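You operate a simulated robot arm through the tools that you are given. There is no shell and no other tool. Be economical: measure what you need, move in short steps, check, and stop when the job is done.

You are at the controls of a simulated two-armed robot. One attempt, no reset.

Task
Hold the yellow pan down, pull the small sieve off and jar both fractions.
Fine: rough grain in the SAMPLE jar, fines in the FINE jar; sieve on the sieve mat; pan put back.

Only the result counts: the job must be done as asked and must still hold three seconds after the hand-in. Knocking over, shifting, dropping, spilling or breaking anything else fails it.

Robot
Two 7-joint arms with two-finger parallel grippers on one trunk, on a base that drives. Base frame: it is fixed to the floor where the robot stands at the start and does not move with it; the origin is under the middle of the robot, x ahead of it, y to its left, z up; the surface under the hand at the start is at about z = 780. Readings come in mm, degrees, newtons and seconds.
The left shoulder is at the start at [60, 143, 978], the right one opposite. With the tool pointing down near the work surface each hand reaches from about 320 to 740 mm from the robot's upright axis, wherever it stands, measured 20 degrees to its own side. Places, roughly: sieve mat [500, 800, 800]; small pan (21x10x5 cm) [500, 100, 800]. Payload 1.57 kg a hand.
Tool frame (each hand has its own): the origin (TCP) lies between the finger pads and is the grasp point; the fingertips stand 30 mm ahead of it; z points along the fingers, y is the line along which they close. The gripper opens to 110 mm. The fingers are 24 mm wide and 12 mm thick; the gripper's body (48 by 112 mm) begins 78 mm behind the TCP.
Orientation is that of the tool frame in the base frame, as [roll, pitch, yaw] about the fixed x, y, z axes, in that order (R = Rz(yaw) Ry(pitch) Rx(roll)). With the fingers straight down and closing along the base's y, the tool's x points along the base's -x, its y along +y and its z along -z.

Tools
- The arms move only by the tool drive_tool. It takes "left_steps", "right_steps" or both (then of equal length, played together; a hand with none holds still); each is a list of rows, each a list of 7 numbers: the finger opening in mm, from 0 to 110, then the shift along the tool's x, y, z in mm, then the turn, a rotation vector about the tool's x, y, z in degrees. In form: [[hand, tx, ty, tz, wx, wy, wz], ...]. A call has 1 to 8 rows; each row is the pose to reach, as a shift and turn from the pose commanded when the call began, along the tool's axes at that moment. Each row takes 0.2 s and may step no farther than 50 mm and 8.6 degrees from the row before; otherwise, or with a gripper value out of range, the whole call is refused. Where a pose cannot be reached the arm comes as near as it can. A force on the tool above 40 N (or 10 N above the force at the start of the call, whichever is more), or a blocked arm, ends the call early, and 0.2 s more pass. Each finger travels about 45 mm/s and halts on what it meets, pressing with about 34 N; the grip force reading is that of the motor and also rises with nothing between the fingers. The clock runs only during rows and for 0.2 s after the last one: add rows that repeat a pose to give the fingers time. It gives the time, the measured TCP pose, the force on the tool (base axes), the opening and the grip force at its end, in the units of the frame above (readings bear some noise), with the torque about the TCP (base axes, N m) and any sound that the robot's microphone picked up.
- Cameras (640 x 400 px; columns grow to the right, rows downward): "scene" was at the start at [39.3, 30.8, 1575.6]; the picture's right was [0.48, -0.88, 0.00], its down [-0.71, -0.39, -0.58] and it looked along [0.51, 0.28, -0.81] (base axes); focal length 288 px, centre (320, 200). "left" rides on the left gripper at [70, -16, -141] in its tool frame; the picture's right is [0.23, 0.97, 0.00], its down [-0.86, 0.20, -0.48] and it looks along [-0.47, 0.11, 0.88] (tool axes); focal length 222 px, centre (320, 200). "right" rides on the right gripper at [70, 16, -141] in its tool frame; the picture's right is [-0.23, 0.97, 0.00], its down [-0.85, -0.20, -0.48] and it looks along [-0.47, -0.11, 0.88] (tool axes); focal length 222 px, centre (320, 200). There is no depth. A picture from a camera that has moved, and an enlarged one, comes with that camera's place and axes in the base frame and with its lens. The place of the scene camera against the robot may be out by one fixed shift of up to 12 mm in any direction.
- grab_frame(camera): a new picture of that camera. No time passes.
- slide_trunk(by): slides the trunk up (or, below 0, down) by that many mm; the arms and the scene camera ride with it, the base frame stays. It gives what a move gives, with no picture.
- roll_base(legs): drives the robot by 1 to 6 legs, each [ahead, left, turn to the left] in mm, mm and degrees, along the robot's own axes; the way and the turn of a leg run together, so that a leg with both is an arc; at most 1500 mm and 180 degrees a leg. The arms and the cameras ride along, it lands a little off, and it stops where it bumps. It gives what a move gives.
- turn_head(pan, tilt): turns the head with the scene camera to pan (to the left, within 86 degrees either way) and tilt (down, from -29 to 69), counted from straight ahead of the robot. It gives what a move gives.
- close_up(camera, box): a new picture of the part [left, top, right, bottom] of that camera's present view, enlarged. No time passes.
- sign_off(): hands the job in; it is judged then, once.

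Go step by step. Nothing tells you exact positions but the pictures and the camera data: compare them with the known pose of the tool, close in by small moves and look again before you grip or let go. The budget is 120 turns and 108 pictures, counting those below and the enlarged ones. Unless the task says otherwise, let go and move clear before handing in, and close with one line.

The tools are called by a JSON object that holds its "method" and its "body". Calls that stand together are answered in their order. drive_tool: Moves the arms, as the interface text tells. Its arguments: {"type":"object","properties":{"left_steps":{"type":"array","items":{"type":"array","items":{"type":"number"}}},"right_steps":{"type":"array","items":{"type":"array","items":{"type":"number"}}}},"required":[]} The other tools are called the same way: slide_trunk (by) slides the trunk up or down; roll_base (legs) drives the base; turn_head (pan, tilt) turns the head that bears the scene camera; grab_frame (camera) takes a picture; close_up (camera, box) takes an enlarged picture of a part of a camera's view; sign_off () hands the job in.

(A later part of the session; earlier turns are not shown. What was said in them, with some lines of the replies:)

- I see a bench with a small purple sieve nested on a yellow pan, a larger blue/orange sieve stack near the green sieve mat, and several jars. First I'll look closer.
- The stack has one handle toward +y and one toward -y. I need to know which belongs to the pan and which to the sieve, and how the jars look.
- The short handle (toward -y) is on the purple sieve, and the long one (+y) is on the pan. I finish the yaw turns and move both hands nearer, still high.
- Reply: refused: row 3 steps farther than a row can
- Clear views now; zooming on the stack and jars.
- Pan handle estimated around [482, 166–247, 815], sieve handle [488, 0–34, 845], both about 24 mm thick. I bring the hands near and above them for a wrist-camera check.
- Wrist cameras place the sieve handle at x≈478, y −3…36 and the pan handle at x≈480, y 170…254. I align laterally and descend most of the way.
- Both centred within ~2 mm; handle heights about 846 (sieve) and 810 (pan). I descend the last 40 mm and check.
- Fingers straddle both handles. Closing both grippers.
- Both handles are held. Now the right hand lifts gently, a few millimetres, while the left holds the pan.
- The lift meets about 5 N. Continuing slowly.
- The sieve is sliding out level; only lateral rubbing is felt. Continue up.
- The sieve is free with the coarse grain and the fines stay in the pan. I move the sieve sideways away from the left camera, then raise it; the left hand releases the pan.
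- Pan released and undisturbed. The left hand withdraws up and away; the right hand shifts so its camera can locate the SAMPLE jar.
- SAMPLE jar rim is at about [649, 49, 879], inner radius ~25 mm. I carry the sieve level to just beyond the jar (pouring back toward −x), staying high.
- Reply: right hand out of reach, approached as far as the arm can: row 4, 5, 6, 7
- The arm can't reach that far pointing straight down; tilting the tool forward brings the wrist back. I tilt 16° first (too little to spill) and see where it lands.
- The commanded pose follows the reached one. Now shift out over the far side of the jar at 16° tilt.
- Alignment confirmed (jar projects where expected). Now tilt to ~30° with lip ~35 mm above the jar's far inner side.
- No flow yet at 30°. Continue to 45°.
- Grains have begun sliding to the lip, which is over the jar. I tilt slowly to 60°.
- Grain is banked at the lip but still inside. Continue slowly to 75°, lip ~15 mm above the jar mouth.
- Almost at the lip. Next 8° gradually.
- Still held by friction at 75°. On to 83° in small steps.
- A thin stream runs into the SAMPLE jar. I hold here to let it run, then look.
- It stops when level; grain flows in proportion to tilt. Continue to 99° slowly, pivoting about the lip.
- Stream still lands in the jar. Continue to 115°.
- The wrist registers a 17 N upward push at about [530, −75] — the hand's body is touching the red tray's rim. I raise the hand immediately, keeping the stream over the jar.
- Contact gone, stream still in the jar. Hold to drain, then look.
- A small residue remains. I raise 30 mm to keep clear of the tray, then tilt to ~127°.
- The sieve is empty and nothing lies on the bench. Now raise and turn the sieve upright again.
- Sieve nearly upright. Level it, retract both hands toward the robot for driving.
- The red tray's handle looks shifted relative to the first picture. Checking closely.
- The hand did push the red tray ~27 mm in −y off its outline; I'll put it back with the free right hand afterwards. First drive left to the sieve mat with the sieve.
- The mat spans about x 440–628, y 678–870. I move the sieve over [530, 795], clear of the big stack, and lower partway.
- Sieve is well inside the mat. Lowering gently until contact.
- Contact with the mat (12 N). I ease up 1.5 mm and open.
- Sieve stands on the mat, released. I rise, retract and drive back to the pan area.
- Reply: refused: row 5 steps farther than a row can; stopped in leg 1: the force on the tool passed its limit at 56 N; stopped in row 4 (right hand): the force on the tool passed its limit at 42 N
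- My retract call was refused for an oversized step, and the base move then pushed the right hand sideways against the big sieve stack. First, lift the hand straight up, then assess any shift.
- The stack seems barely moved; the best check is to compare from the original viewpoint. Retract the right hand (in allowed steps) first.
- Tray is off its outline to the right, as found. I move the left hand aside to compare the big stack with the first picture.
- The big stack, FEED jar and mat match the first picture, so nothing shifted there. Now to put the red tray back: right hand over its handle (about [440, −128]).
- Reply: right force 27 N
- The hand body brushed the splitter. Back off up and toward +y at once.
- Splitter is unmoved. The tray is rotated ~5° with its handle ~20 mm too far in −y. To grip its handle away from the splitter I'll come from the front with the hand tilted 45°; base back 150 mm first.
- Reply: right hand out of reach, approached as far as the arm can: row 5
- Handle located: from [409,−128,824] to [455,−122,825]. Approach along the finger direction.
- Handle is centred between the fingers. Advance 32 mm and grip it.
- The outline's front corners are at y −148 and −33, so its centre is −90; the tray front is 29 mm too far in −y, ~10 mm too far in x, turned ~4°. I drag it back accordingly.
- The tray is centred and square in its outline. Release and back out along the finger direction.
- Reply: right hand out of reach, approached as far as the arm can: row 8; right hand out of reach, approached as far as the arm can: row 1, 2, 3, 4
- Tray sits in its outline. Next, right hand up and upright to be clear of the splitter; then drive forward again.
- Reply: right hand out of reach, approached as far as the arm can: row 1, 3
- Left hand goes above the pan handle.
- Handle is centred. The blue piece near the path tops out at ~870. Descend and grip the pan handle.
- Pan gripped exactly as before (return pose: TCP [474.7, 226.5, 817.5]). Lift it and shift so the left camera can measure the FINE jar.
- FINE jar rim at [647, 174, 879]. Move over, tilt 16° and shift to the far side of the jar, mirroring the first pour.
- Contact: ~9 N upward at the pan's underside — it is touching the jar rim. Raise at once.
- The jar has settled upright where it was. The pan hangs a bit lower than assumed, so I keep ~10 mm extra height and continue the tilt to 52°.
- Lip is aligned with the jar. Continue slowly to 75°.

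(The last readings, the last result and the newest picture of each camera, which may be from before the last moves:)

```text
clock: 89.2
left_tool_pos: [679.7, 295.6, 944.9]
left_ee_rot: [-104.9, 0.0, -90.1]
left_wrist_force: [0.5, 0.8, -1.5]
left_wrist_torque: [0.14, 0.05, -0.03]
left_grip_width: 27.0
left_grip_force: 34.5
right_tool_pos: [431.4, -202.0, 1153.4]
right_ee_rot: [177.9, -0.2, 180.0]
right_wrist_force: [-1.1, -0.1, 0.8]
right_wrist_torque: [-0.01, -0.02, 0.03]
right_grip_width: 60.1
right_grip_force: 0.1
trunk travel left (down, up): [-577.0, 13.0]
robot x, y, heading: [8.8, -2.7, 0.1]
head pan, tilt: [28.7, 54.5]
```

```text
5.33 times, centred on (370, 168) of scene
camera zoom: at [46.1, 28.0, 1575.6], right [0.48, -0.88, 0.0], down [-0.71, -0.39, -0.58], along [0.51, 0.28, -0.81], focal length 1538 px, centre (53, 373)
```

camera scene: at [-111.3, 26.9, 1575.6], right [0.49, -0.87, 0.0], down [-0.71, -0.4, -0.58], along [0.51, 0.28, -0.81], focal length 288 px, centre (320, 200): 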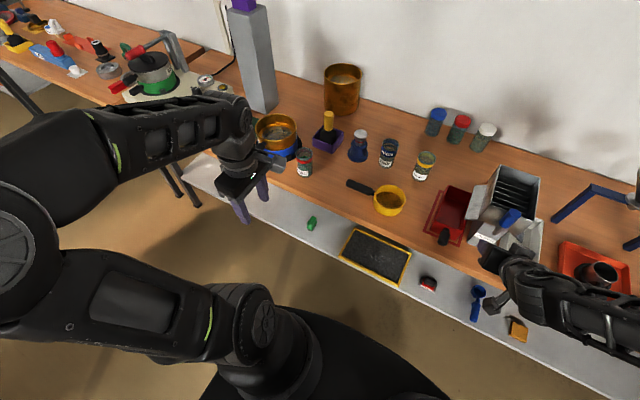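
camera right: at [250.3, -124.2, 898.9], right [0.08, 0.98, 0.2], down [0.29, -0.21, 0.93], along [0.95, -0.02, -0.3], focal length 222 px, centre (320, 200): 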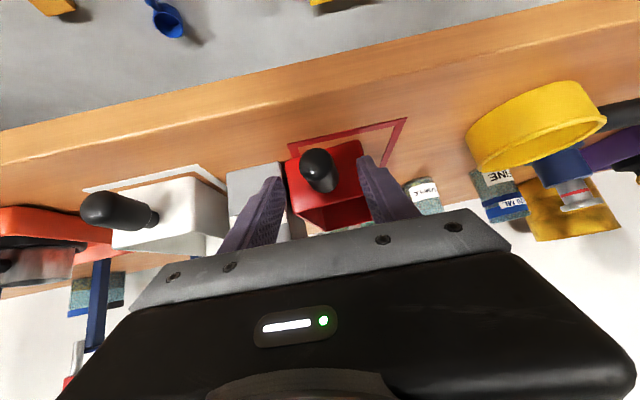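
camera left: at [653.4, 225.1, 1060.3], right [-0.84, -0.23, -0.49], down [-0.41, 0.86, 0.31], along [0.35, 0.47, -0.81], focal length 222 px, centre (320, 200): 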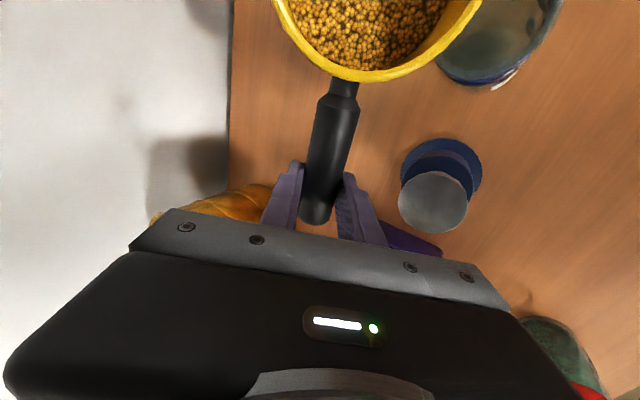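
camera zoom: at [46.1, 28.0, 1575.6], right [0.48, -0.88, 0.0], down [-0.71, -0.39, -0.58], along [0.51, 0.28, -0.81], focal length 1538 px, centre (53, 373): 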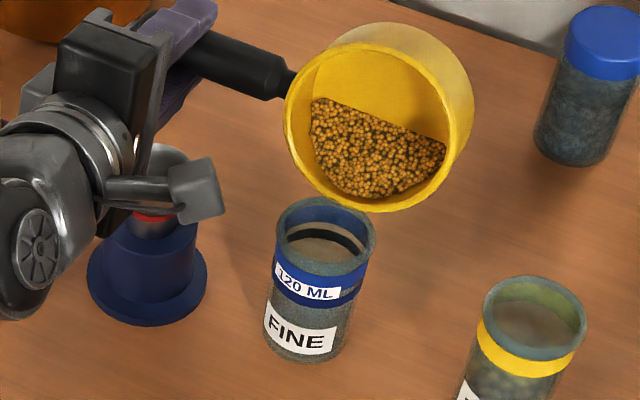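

{"method": "grab_frame", "body": {"camera": "left"}}

```text
10 pictures are left
camera left: at [547.5, 226.5, 996.7], right [-0.25, -0.23, -0.94], down [-0.51, 0.86, -0.07], along [0.82, 0.47, -0.33], focal length 222 px, centre (320, 200)
```

left: 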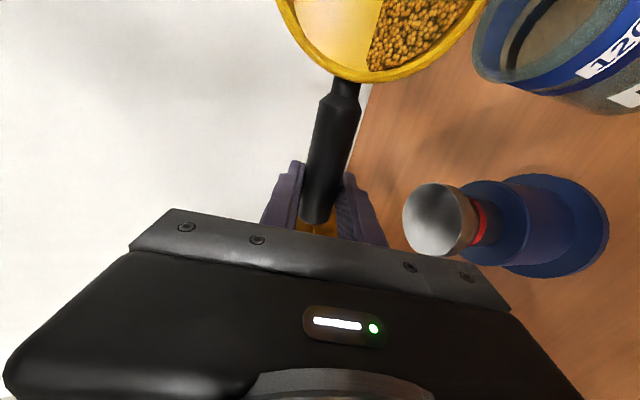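

The jar's mouth is aligned with the lip in y; the rim seems a few mm higher than assumed, so I add 4 mm. Tilt to 83°, where flow should start.

{"method": "drive_tool", "body": {"left_steps": [[0, -1, -1, -1.5, 2, 0, 0], [0, -1, -1.7, -3, 4, 0, 0], [0, -1, -2.2, -4.2, 6, 0, 0], [0, -1, -2.7, -5.5, 8, 0, 0], [0, -1, -2.7, -5.5, 8, 0, 0]]}}

{"method": "close_up", "body": {"camera": "scene", "box": [310, 130, 430, 205]}}

```text
clock: 90.4
left_tool_pos: [676.2, 298.5, 949.6]
left_ee_rot: [-97.0, 0.0, -90.2]
left_wrist_force: [-0.1, -0.6, -1.6]
left_wrist_torque: [0.17, 0.03, 0.04]
left_grip_width: 27.1
left_grip_force: 33.9
right_tool_pos: [430.3, -200.5, 1154.1]
right_ee_rot: [177.9, -0.2, 180.0]
right_wrist_force: [0.3, -0.5, -0.1]
right_wrist_torque: [0.01, 0.0, -0.02]
right_grip_width: 60.0
right_grip_force: 0.1
trunk travel left (down, up): [-577.0, 13.0]
robot x, y, heading: [4.7, -4.7, -0.0]
head pan, tilt: [28.7, 54.5]
```

```text
5.33 times, centred on (370, 168) of scene
camera zoom: at [46.1, 28.0, 1575.6], right [0.48, -0.88, 0.0], down [-0.71, -0.39, -0.58], along [0.51, 0.28, -0.81], focal length 1538 px, centre (53, 373)
```

zoom: 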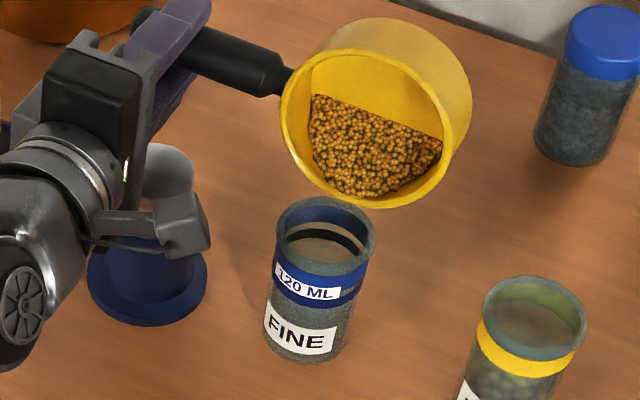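

Alignment matches the first pour. Tilt on to 91° in 2° steps.

{"method": "drive_tool", "body": {"left_steps": [[0, 1, 0, -1.8, 2, 0, 0], [0, 1, 0, -3.6, 4, 0, 0], [0, 1, 0, -3.6, 4, 0, 0], [0, 1, 0, -5.4, 6, 0, 0], [0, 1, 0, -7.2, 8, 0, 0], [0, 1, 0, -7.2, 8, 0, 0]]}}

{"method": "close_up", "body": {"camera": "scene", "box": [310, 130, 430, 205]}}

```text
clock: 91.8
left_tool_pos: [667.6, 297.9, 949.4]
left_ee_rot: [-89.0, 0.0, -90.0]
left_wrist_force: [-0.7, -1.2, -1.8]
left_wrist_torque: [0.16, 0.04, 0.0]
left_grip_width: 27.2
left_grip_force: 33.9
right_tool_pos: [430.8, -201.6, 1154.0]
right_ee_rot: [177.9, -0.1, 180.0]
right_wrist_force: [0.1, 1.6, -0.4]
right_wrist_torque: [0.01, 0.0, 0.01]
right_grip_width: 60.0
right_grip_force: 0.1
trunk travel left (down, up): [-577.0, 13.0]
robot x, y, heading: [1.1, -3.9, -0.1]
head pan, tilt: [28.7, 54.5]
```

```text
5.33 times, centred on (370, 168) of scene
camera zoom: at [46.1, 28.0, 1575.6], right [0.48, -0.88, 0.0], down [-0.71, -0.39, -0.58], along [0.51, 0.28, -0.81], focal length 1538 px, centre (53, 373)
```

zoom: 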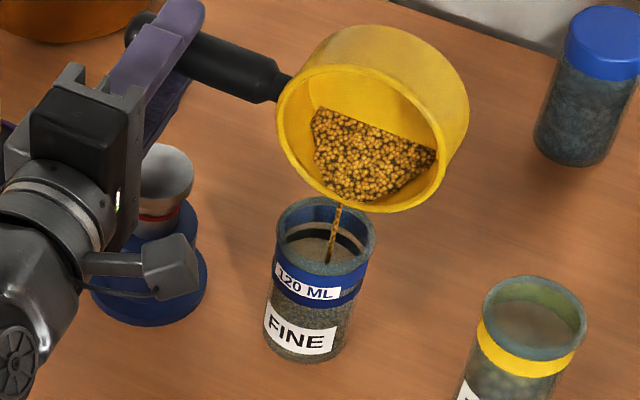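

A clean stream falls into the FINE jar's centre. Continue pivoting slowly about the lip to 107°.

{"method": "drive_tool", "body": {"left_steps": [[0, 0, 0, 0, 0, 0, 0], [0, 0, 0, 0, 0, 0, 0], [0, 0, -0.3, -1.7, 2, 0, 0], [0, 0, -0.6, -3.4, 4, 0, 0], [0, 0, -0.9, -5.1, 6, 0, 0], [0, 0, -1.2, -6.8, 8, 0, 0], [0, 0, -1.2, -8.5, 10, 0, 0], [0, 0, -1.2, -10.2, 12, 0, 0]]}}

{"method": "close_up", "body": {"camera": "scene", "box": [310, 130, 430, 205]}}

```text
clock: 93.6
left_tool_pos: [656.6, 297.1, 952.1]
left_ee_rot: [-77.0, 0.0, -90.1]
left_wrist_force: [-0.4, -0.8, -0.8]
left_wrist_torque: [0.14, 0.02, -0.02]
left_grip_width: 26.9
left_grip_force: 34.0
right_tool_pos: [431.1, -201.9, 1152.4]
right_ee_rot: [177.9, -0.3, -179.9]
right_wrist_force: [-0.1, -0.1, 0.2]
right_wrist_torque: [0.01, 0.01, -0.02]
right_grip_width: 60.1
right_grip_force: 0.1
trunk travel left (down, up): [-577.0, 13.0]
robot x, y, heading: [8.6, -3.5, 0.1]
head pan, tilt: [28.7, 54.5]
```

```text
5.33 times, centred on (370, 168) of scene
camera zoom: at [46.0, 28.4, 1575.6], right [0.48, -0.88, 0.0], down [-0.71, -0.39, -0.58], along [0.51, 0.28, -0.81], focal length 1538 px, centre (53, 373)
```

zoom: 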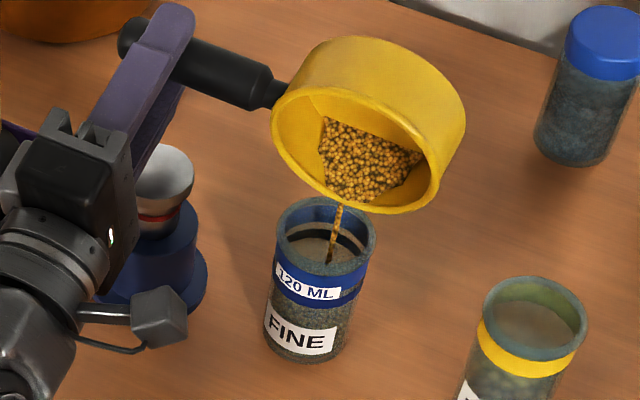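

{"method": "drive_tool", "body": {"left_steps": [[0, 0, 0, 0, 0, 0, 0], [0, 0, 0, 0, 0, 0, 0], [0, 0, -1.5, -2, 2.5, 0, 0], [0, 0, -3, -4, 5, 0, 0], [0, 0, -4.4, -5.9, 8, 0, 0], [0, 0, -5.4, -8, 10.5, 0, 0], [0, 0, -6.4, -10, 13, 0, 0], [0, 0, -7.4, -12.2, 16, 0, 0]]}}

{"method": "drive_tool", "body": {"left_steps": [[0, 0, 0, 0, 0, 0, 0], [0, 0, 0, 0, 0, 0, 0], [0, 0, 0, 0, 0, 0, 0]]}}

{"method": "grab_frame", "body": {"camera": "left"}}

```text
clock: 95.4
left_tool_pos: [643.6, 297.3, 955.6]
left_ee_rot: [-61.1, 0.0, -90.0]
left_wrist_force: [0.3, 0.2, -1.7]
left_wrist_torque: [0.13, -0.01, 0.0]
left_grip_width: 27.0
left_grip_force: 33.7
right_tool_pos: [430.6, -202.3, 1153.3]
right_ee_rot: [177.9, -0.1, -180.0]
right_wrist_force: [-0.6, 0.4, -0.6]
right_wrist_torque: [-0.01, -0.05, -0.02]
right_grip_width: 60.0
right_grip_force: 0.1
trunk travel left (down, up): [-577.0, 13.0]
robot x, y, heading: [9.0, -1.0, 0.0]
head pan, tilt: [28.7, 54.5]
```

```text
clock: 96.2
left_tool_pos: [643.1, 296.7, 955.0]
left_ee_rot: [-61.0, 0.1, -90.1]
left_wrist_force: [0.3, -0.2, -1.3]
left_wrist_torque: [0.14, 0.0, 0.02]
left_grip_width: 26.9
left_grip_force: 33.8
right_tool_pos: [430.1, -201.6, 1153.6]
right_ee_rot: [178.0, -0.2, 180.0]
right_wrist_force: [0.6, -0.7, 0.1]
right_wrist_torque: [-0.01, -0.02, -0.02]
right_grip_width: 59.9
right_grip_force: 0.0
trunk travel left (down, up): [-577.0, 13.0]
robot x, y, heading: [6.3, -2.8, 0.1]
head pan, tilt: [28.7, 54.5]
```

```text
6 pictures are left
camera left: at [512.3, 227.1, 900.3], right [0.47, -0.23, -0.85], down [-0.32, 0.86, -0.41], along [0.82, 0.47, 0.33], focal length 222 px, centre (320, 200)
```

left: 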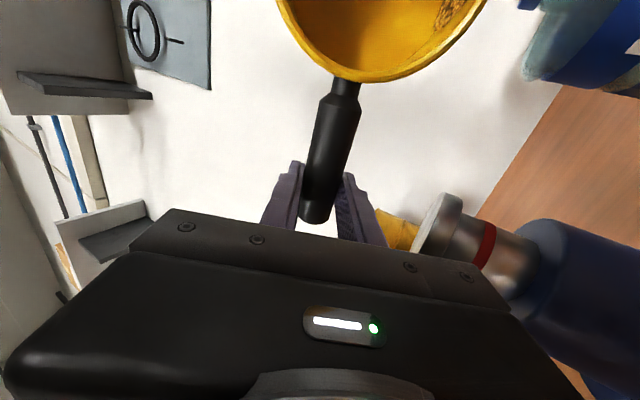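

Only a little residue remains. Raise ~29 mm for hand clearance and finish the tilt to 131°.

{"method": "drive_tool", "body": {"left_steps": [[0, 0, -14, 6, 0, 0, 0], [0, 0, -27, 12, 0, 0, 0], [0, 0, -27.3, 11.4, 3, 0, 0], [0, 0, -27.5, 10.8, 6, 0, 0], [0, 0, -27.7, 10.2, 9, 0, 0], [0, 0, -27.8, 9.7, 12, 0, 0], [0, 0, -27.8, 9.7, 12, 0, 0], [0, 0, -27.8, 9.7, 12, 0, 0]]}}

{"method": "drive_tool", "body": {"left_steps": [[0, 0, 0, 0, 0, 0, 0], [0, 0, 0, 0, 0, 0, 0], [0, 0, 0, 0, 0, 0, 0]]}}

{"method": "grab_frame", "body": {"camera": "left"}}

```text
clock: 98.0
left_tool_pos: [638.9, 297.0, 984.0]
left_ee_rot: [-49.0, 0.0, -90.1]
left_wrist_force: [-1.0, -0.2, -0.2]
left_wrist_torque: [0.14, -0.01, 0.01]
left_grip_width: 27.0
left_grip_force: 34.2
right_tool_pos: [430.9, -202.7, 1152.7]
right_ee_rot: [177.9, -0.2, -180.0]
right_wrist_force: [0.2, 0.7, -0.1]
right_wrist_torque: [0.01, -0.02, -0.02]
right_grip_width: 60.0
right_grip_force: 0.0
trunk travel left (down, up): [-577.0, 13.0]
robot x, y, heading: [5.1, -3.6, -0.1]
head pan, tilt: [28.7, 54.5]
```

```text
clock: 98.8
left_tool_pos: [638.0, 298.9, 984.1]
left_ee_rot: [-49.0, 0.1, -90.1]
left_wrist_force: [0.3, 0.1, -0.8]
left_wrist_torque: [0.11, 0.04, 0.01]
left_grip_width: 26.9
left_grip_force: 34.2
right_tool_pos: [430.2, -201.8, 1153.2]
right_ee_rot: [177.9, -0.3, -180.0]
right_wrist_force: [-0.8, -0.3, 0.6]
right_wrist_torque: [0.02, 0.02, 0.01]
right_grip_width: 60.0
right_grip_force: 0.1
trunk travel left (down, up): [-577.0, 13.0]
robot x, y, heading: [6.4, -6.5, 0.2]
head pan, tilt: [28.7, 54.5]
```

```text
5 pictures are left
camera left: at [521.7, 227.0, 902.8], right [0.64, -0.23, -0.74], down [-0.23, 0.86, -0.46], along [0.73, 0.47, 0.49], focal length 222 px, centre (320, 200)
```

left: 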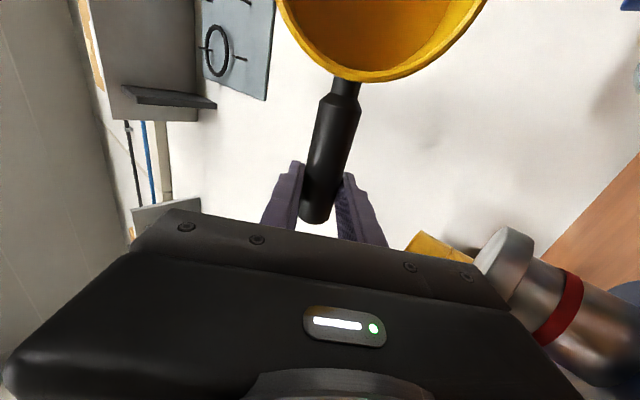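

Pan is empty. Raise and turn it upright, pulling back.

{"method": "drive_tool", "body": {"left_steps": [[0, 0, -15, 13, 0, 0, 0], [0, 0, -30, 26, 0, 0, 0], [0, 0, -30, 26, -8, 0, 0], [0, 0, -30, 26, -16, 0, 0], [0, 0, -30, 26, -24, 0, 0], [0, 0, -30, 26, -32, 0, 0], [0, 0, -30, 26, -40, 0, 0], [0, 0, -30, 26, -48, 0, 0]]}}

{"method": "drive_tool", "body": {"left_steps": [[0, 0, 0, 0, -8, 0, 0], [0, 0, 0, 0, -16, 0, 0], [0, 0, 0, 0, -24, 0, 0], [0, 0, 2, -17, -32, 0, 0], [0, 0, 4, -35, -40, 0, 0], [0, 0, 6, -52, -48, 0, 0], [0, 0, 8.5, -69.5, -56, 0, 0], [0, 0, 8.5, -69.5, -64, 0, 0]]}}

```text
clock: 100.6
left_tool_pos: [638.8, 297.2, 1023.8]
left_ee_rot: [-97.1, 0.0, -90.1]
left_wrist_force: [0.6, -0.1, -1.2]
left_wrist_torque: [0.09, 0.03, 0.05]
left_grip_width: 27.0
left_grip_force: 34.4
right_tool_pos: [431.0, -203.0, 1153.7]
right_ee_rot: [177.9, -0.2, 180.0]
right_wrist_force: [-0.2, 0.3, -0.2]
right_wrist_torque: [0.03, 0.0, 0.01]
right_grip_width: 60.0
right_grip_force: 0.0
trunk travel left (down, up): [-577.0, 13.0]
robot x, y, heading: [10.0, -2.0, 0.0]
head pan, tilt: [28.7, 54.5]
```

```text
clock: 102.4
left_tool_pos: [569.9, 297.5, 1023.9]
left_ee_rot: [-161.2, 0.0, -90.1]
left_wrist_force: [0.6, 0.3, -1.3]
left_wrist_torque: [0.09, 0.01, 0.01]
left_grip_width: 27.0
left_grip_force: 34.1
left hand out of reach, approached as far as the arm can: row 5, 6
right_tool_pos: [431.5, -202.5, 1151.7]
right_ee_rot: [177.9, -0.2, -180.0]
right_wrist_force: [-0.5, 1.2, 0.1]
right_wrist_torque: [0.0, 0.0, -0.03]
right_grip_width: 59.8
right_grip_force: 0.2
trunk travel left (down, up): [-577.0, 13.0]
robot x, y, heading: [7.0, 2.3, 0.1]
head pan, tilt: [28.7, 54.5]
```

{"method": "drive_tool", "body": {"left_steps": [[0, 12, 20, 8, -4, 0, 0], [0, 24, 40, 16, -8, 0, 0], [0, 36, 60, 24, -12, 0, 0], [0, 48, 80, 32, -16, 0, 0], [0, 60, 100, 40, -18.8, 0, 0], [0, 71, 117.2, 48.9, -18.8, 0, 0], [0, 71, 117.2, 48.9, -18.8, 0, 0]]}}

```text
clock: 104.0
left_tool_pos: [474.4, 227.0, 940.0]
left_ee_rot: [-179.9, 0.0, -90.1]
left_wrist_force: [0.3, -0.1, -1.6]
left_wrist_torque: [0.1, 0.01, 0.01]
left_grip_width: 27.1
left_grip_force: 34.1
right_tool_pos: [430.3, -202.2, 1153.1]
right_ee_rot: [177.9, -0.2, 180.0]
right_wrist_force: [0.3, 0.0, -0.5]
right_wrist_torque: [0.0, 0.0, 0.03]
right_grip_width: 59.9
right_grip_force: 0.0
trunk travel left (down, up): [-577.0, 13.0]
robot x, y, heading: [5.4, 0.3, -0.0]
head pan, tilt: [28.7, 54.5]
```

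Exactly above the original place. Lower gently to the bench.

{"method": "drive_tool", "body": {"left_steps": [[0, 0, 0, 40, 0, 0, 0], [0, 0, 0, 80, 0, 0, 0], [0, 0, 0, 105, 0, 0, 0], [0, 0, 0, 115, 0, 0, 0], [0, 0, 0, 119, 0, 0, 0], [0, 0, 0, 121, 0, 0, 0], [0, 0, 0, 122.3, 0, 0, 0], [0, 0, 0, 122.3, 0, 0, 0]]}}

{"method": "close_up", "body": {"camera": "scene", "box": [300, 120, 460, 270]}}

```text
clock: 105.8
left_tool_pos: [474.3, 225.4, 818.2]
left_ee_rot: [-179.9, -0.1, -90.0]
left_wrist_force: [-1.4, 1.4, 6.5]
left_wrist_torque: [-0.55, -0.27, -0.03]
left_grip_width: 27.0
left_grip_force: 34.3
right_tool_pos: [431.2, -200.9, 1153.4]
right_ee_rot: [178.0, -0.3, 180.0]
right_wrist_force: [0.0, 0.2, 0.1]
right_wrist_torque: [0.0, 0.02, -0.02]
right_grip_width: 60.1
right_grip_force: 0.1
trunk travel left (down, up): [-577.0, 13.0]
robot x, y, heading: [3.0, -1.9, -0.2]
head pan, tilt: [28.7, 54.5]
```

```text
2.67 times, centred on (380, 195) of scene
camera zoom: at [45.2, 28.1, 1575.6], right [0.48, -0.88, 0.0], down [-0.71, -0.39, -0.58], along [0.51, 0.28, -0.81], focal length 769 px, centre (160, 213)
```

zoom: 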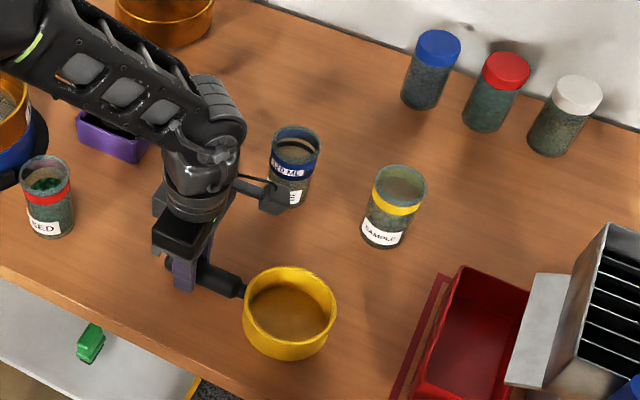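

Pan is on the bench at its original spot, and the red tray matches the first picture. Ease, open and withdraw.

{"method": "drive_tool", "body": {"left_steps": [[0, 0, 0, -0.8, 0, 0, 0], [15, 0, 0, -0.8, 0, 0, 0], [32, 0, 0, -0.8, 0, 0, 0], [50, 0, 0, -0.8, 0, 0, 0], [60, 0, 0, -0.8, 0, 0, 0], [60, 0, 0, -0.8, 0, 0, 0]]}}

{"method": "drive_tool", "body": {"left_steps": [[60, 0, 0, -20, 0, 0, 0], [60, 0, 0, -60, 0, 0, 0], [60, 0, 0, -105, 0, 0, 0], [60, 0, 0, -150, 0, 0, 0], [60, 0, 30, -185, 0, 0, 0], [60, -20, 70, -200, 0, 0, 0], [60, -40, 110, -210, 0, 0, 0], [60, -60, 150, -220, 0, 0, 0]]}}

{"method": "grab_frame", "body": {"camera": "scene"}}

{"method": "close_up", "body": {"camera": "scene", "box": [300, 120, 460, 270]}}

```text
clock: 107.2
left_tool_pos: [473.8, 225.1, 819.5]
left_ee_rot: [-179.7, 0.0, -90.1]
left_wrist_force: [0.0, -0.7, -0.8]
left_wrist_torque: [-0.01, -0.01, -0.01]
left_grip_width: 59.8
left_grip_force: 0.0
right_tool_pos: [429.9, -202.6, 1152.5]
right_ee_rot: [177.9, -0.1, 180.0]
right_wrist_force: [-0.5, -0.3, -0.1]
right_wrist_torque: [-0.03, -0.01, -0.01]
right_grip_width: 60.2
right_grip_force: 0.1
trunk travel left (down, up): [-577.0, 13.0]
robot x, y, heading: [4.2, -3.4, -0.1]
head pan, tilt: [28.7, 54.5]
```

```text
clock: 109.0
left_tool_pos: [322.4, 285.4, 1036.9]
left_ee_rot: [-179.6, -0.1, -90.0]
left_wrist_force: [0.3, -0.6, -0.3]
left_wrist_torque: [-0.01, -0.03, 0.01]
left_grip_width: 60.1
left_grip_force: 0.0
right_tool_pos: [430.4, -200.7, 1154.6]
right_ee_rot: [177.9, -0.1, -180.0]
right_wrist_force: [-0.9, -0.2, -0.4]
right_wrist_torque: [0.0, -0.04, 0.03]
right_grip_width: 59.9
right_grip_force: 0.1
trunk travel left (down, up): [-577.0, 13.0]
robot x, y, heading: [8.6, -3.3, 0.0]
head pan, tilt: [28.7, 54.5]
```

```text
3 pictures are left
camera scene: at [44.4, 28.3, 1575.6], right [0.48, -0.88, 0.0], down [-0.71, -0.39, -0.58], along [0.51, 0.28, -0.81], focal length 288 px, centre (320, 200)
```

scene: 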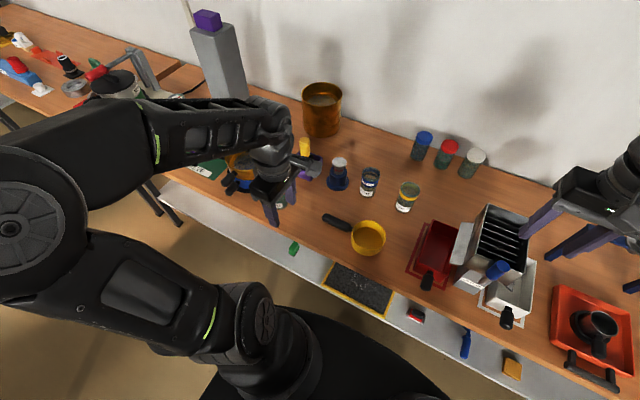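

```text
2.67 times, centred on (380, 195) of scene
camera zoom: at [44.4, 28.3, 1575.6], right [0.48, -0.88, 0.0], down [-0.71, -0.39, -0.58], along [0.51, 0.28, -0.81], focal length 769 px, centre (160, 213)
```

zoom: 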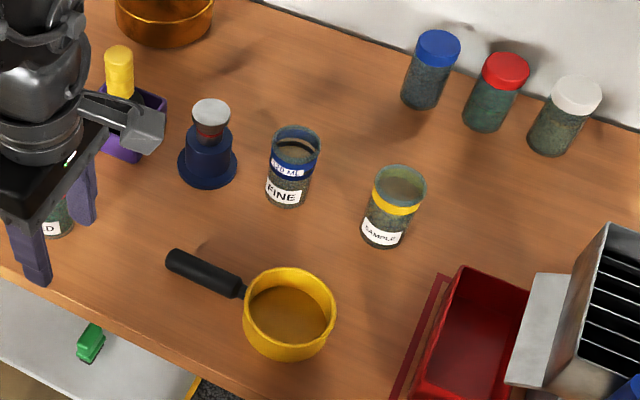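

The pan is back in place, both jars are standing upright and filled, the tray is inside its outline, the sieve is on its mat, and both hands are clear. Handing in.

{"method": "sign_off", "body": {}}

```text
The job is handed in.
```

The job is handed in: rough grain is in SAMPLE, fines are in FINE, the sieve is on its mat and the pan is back within a few millimetres. On the way I pushed the red tray off its outline and dragged it back, and briefly touched the splitter, the large sieve stack and the FINE jar; none looked moved afterwards.
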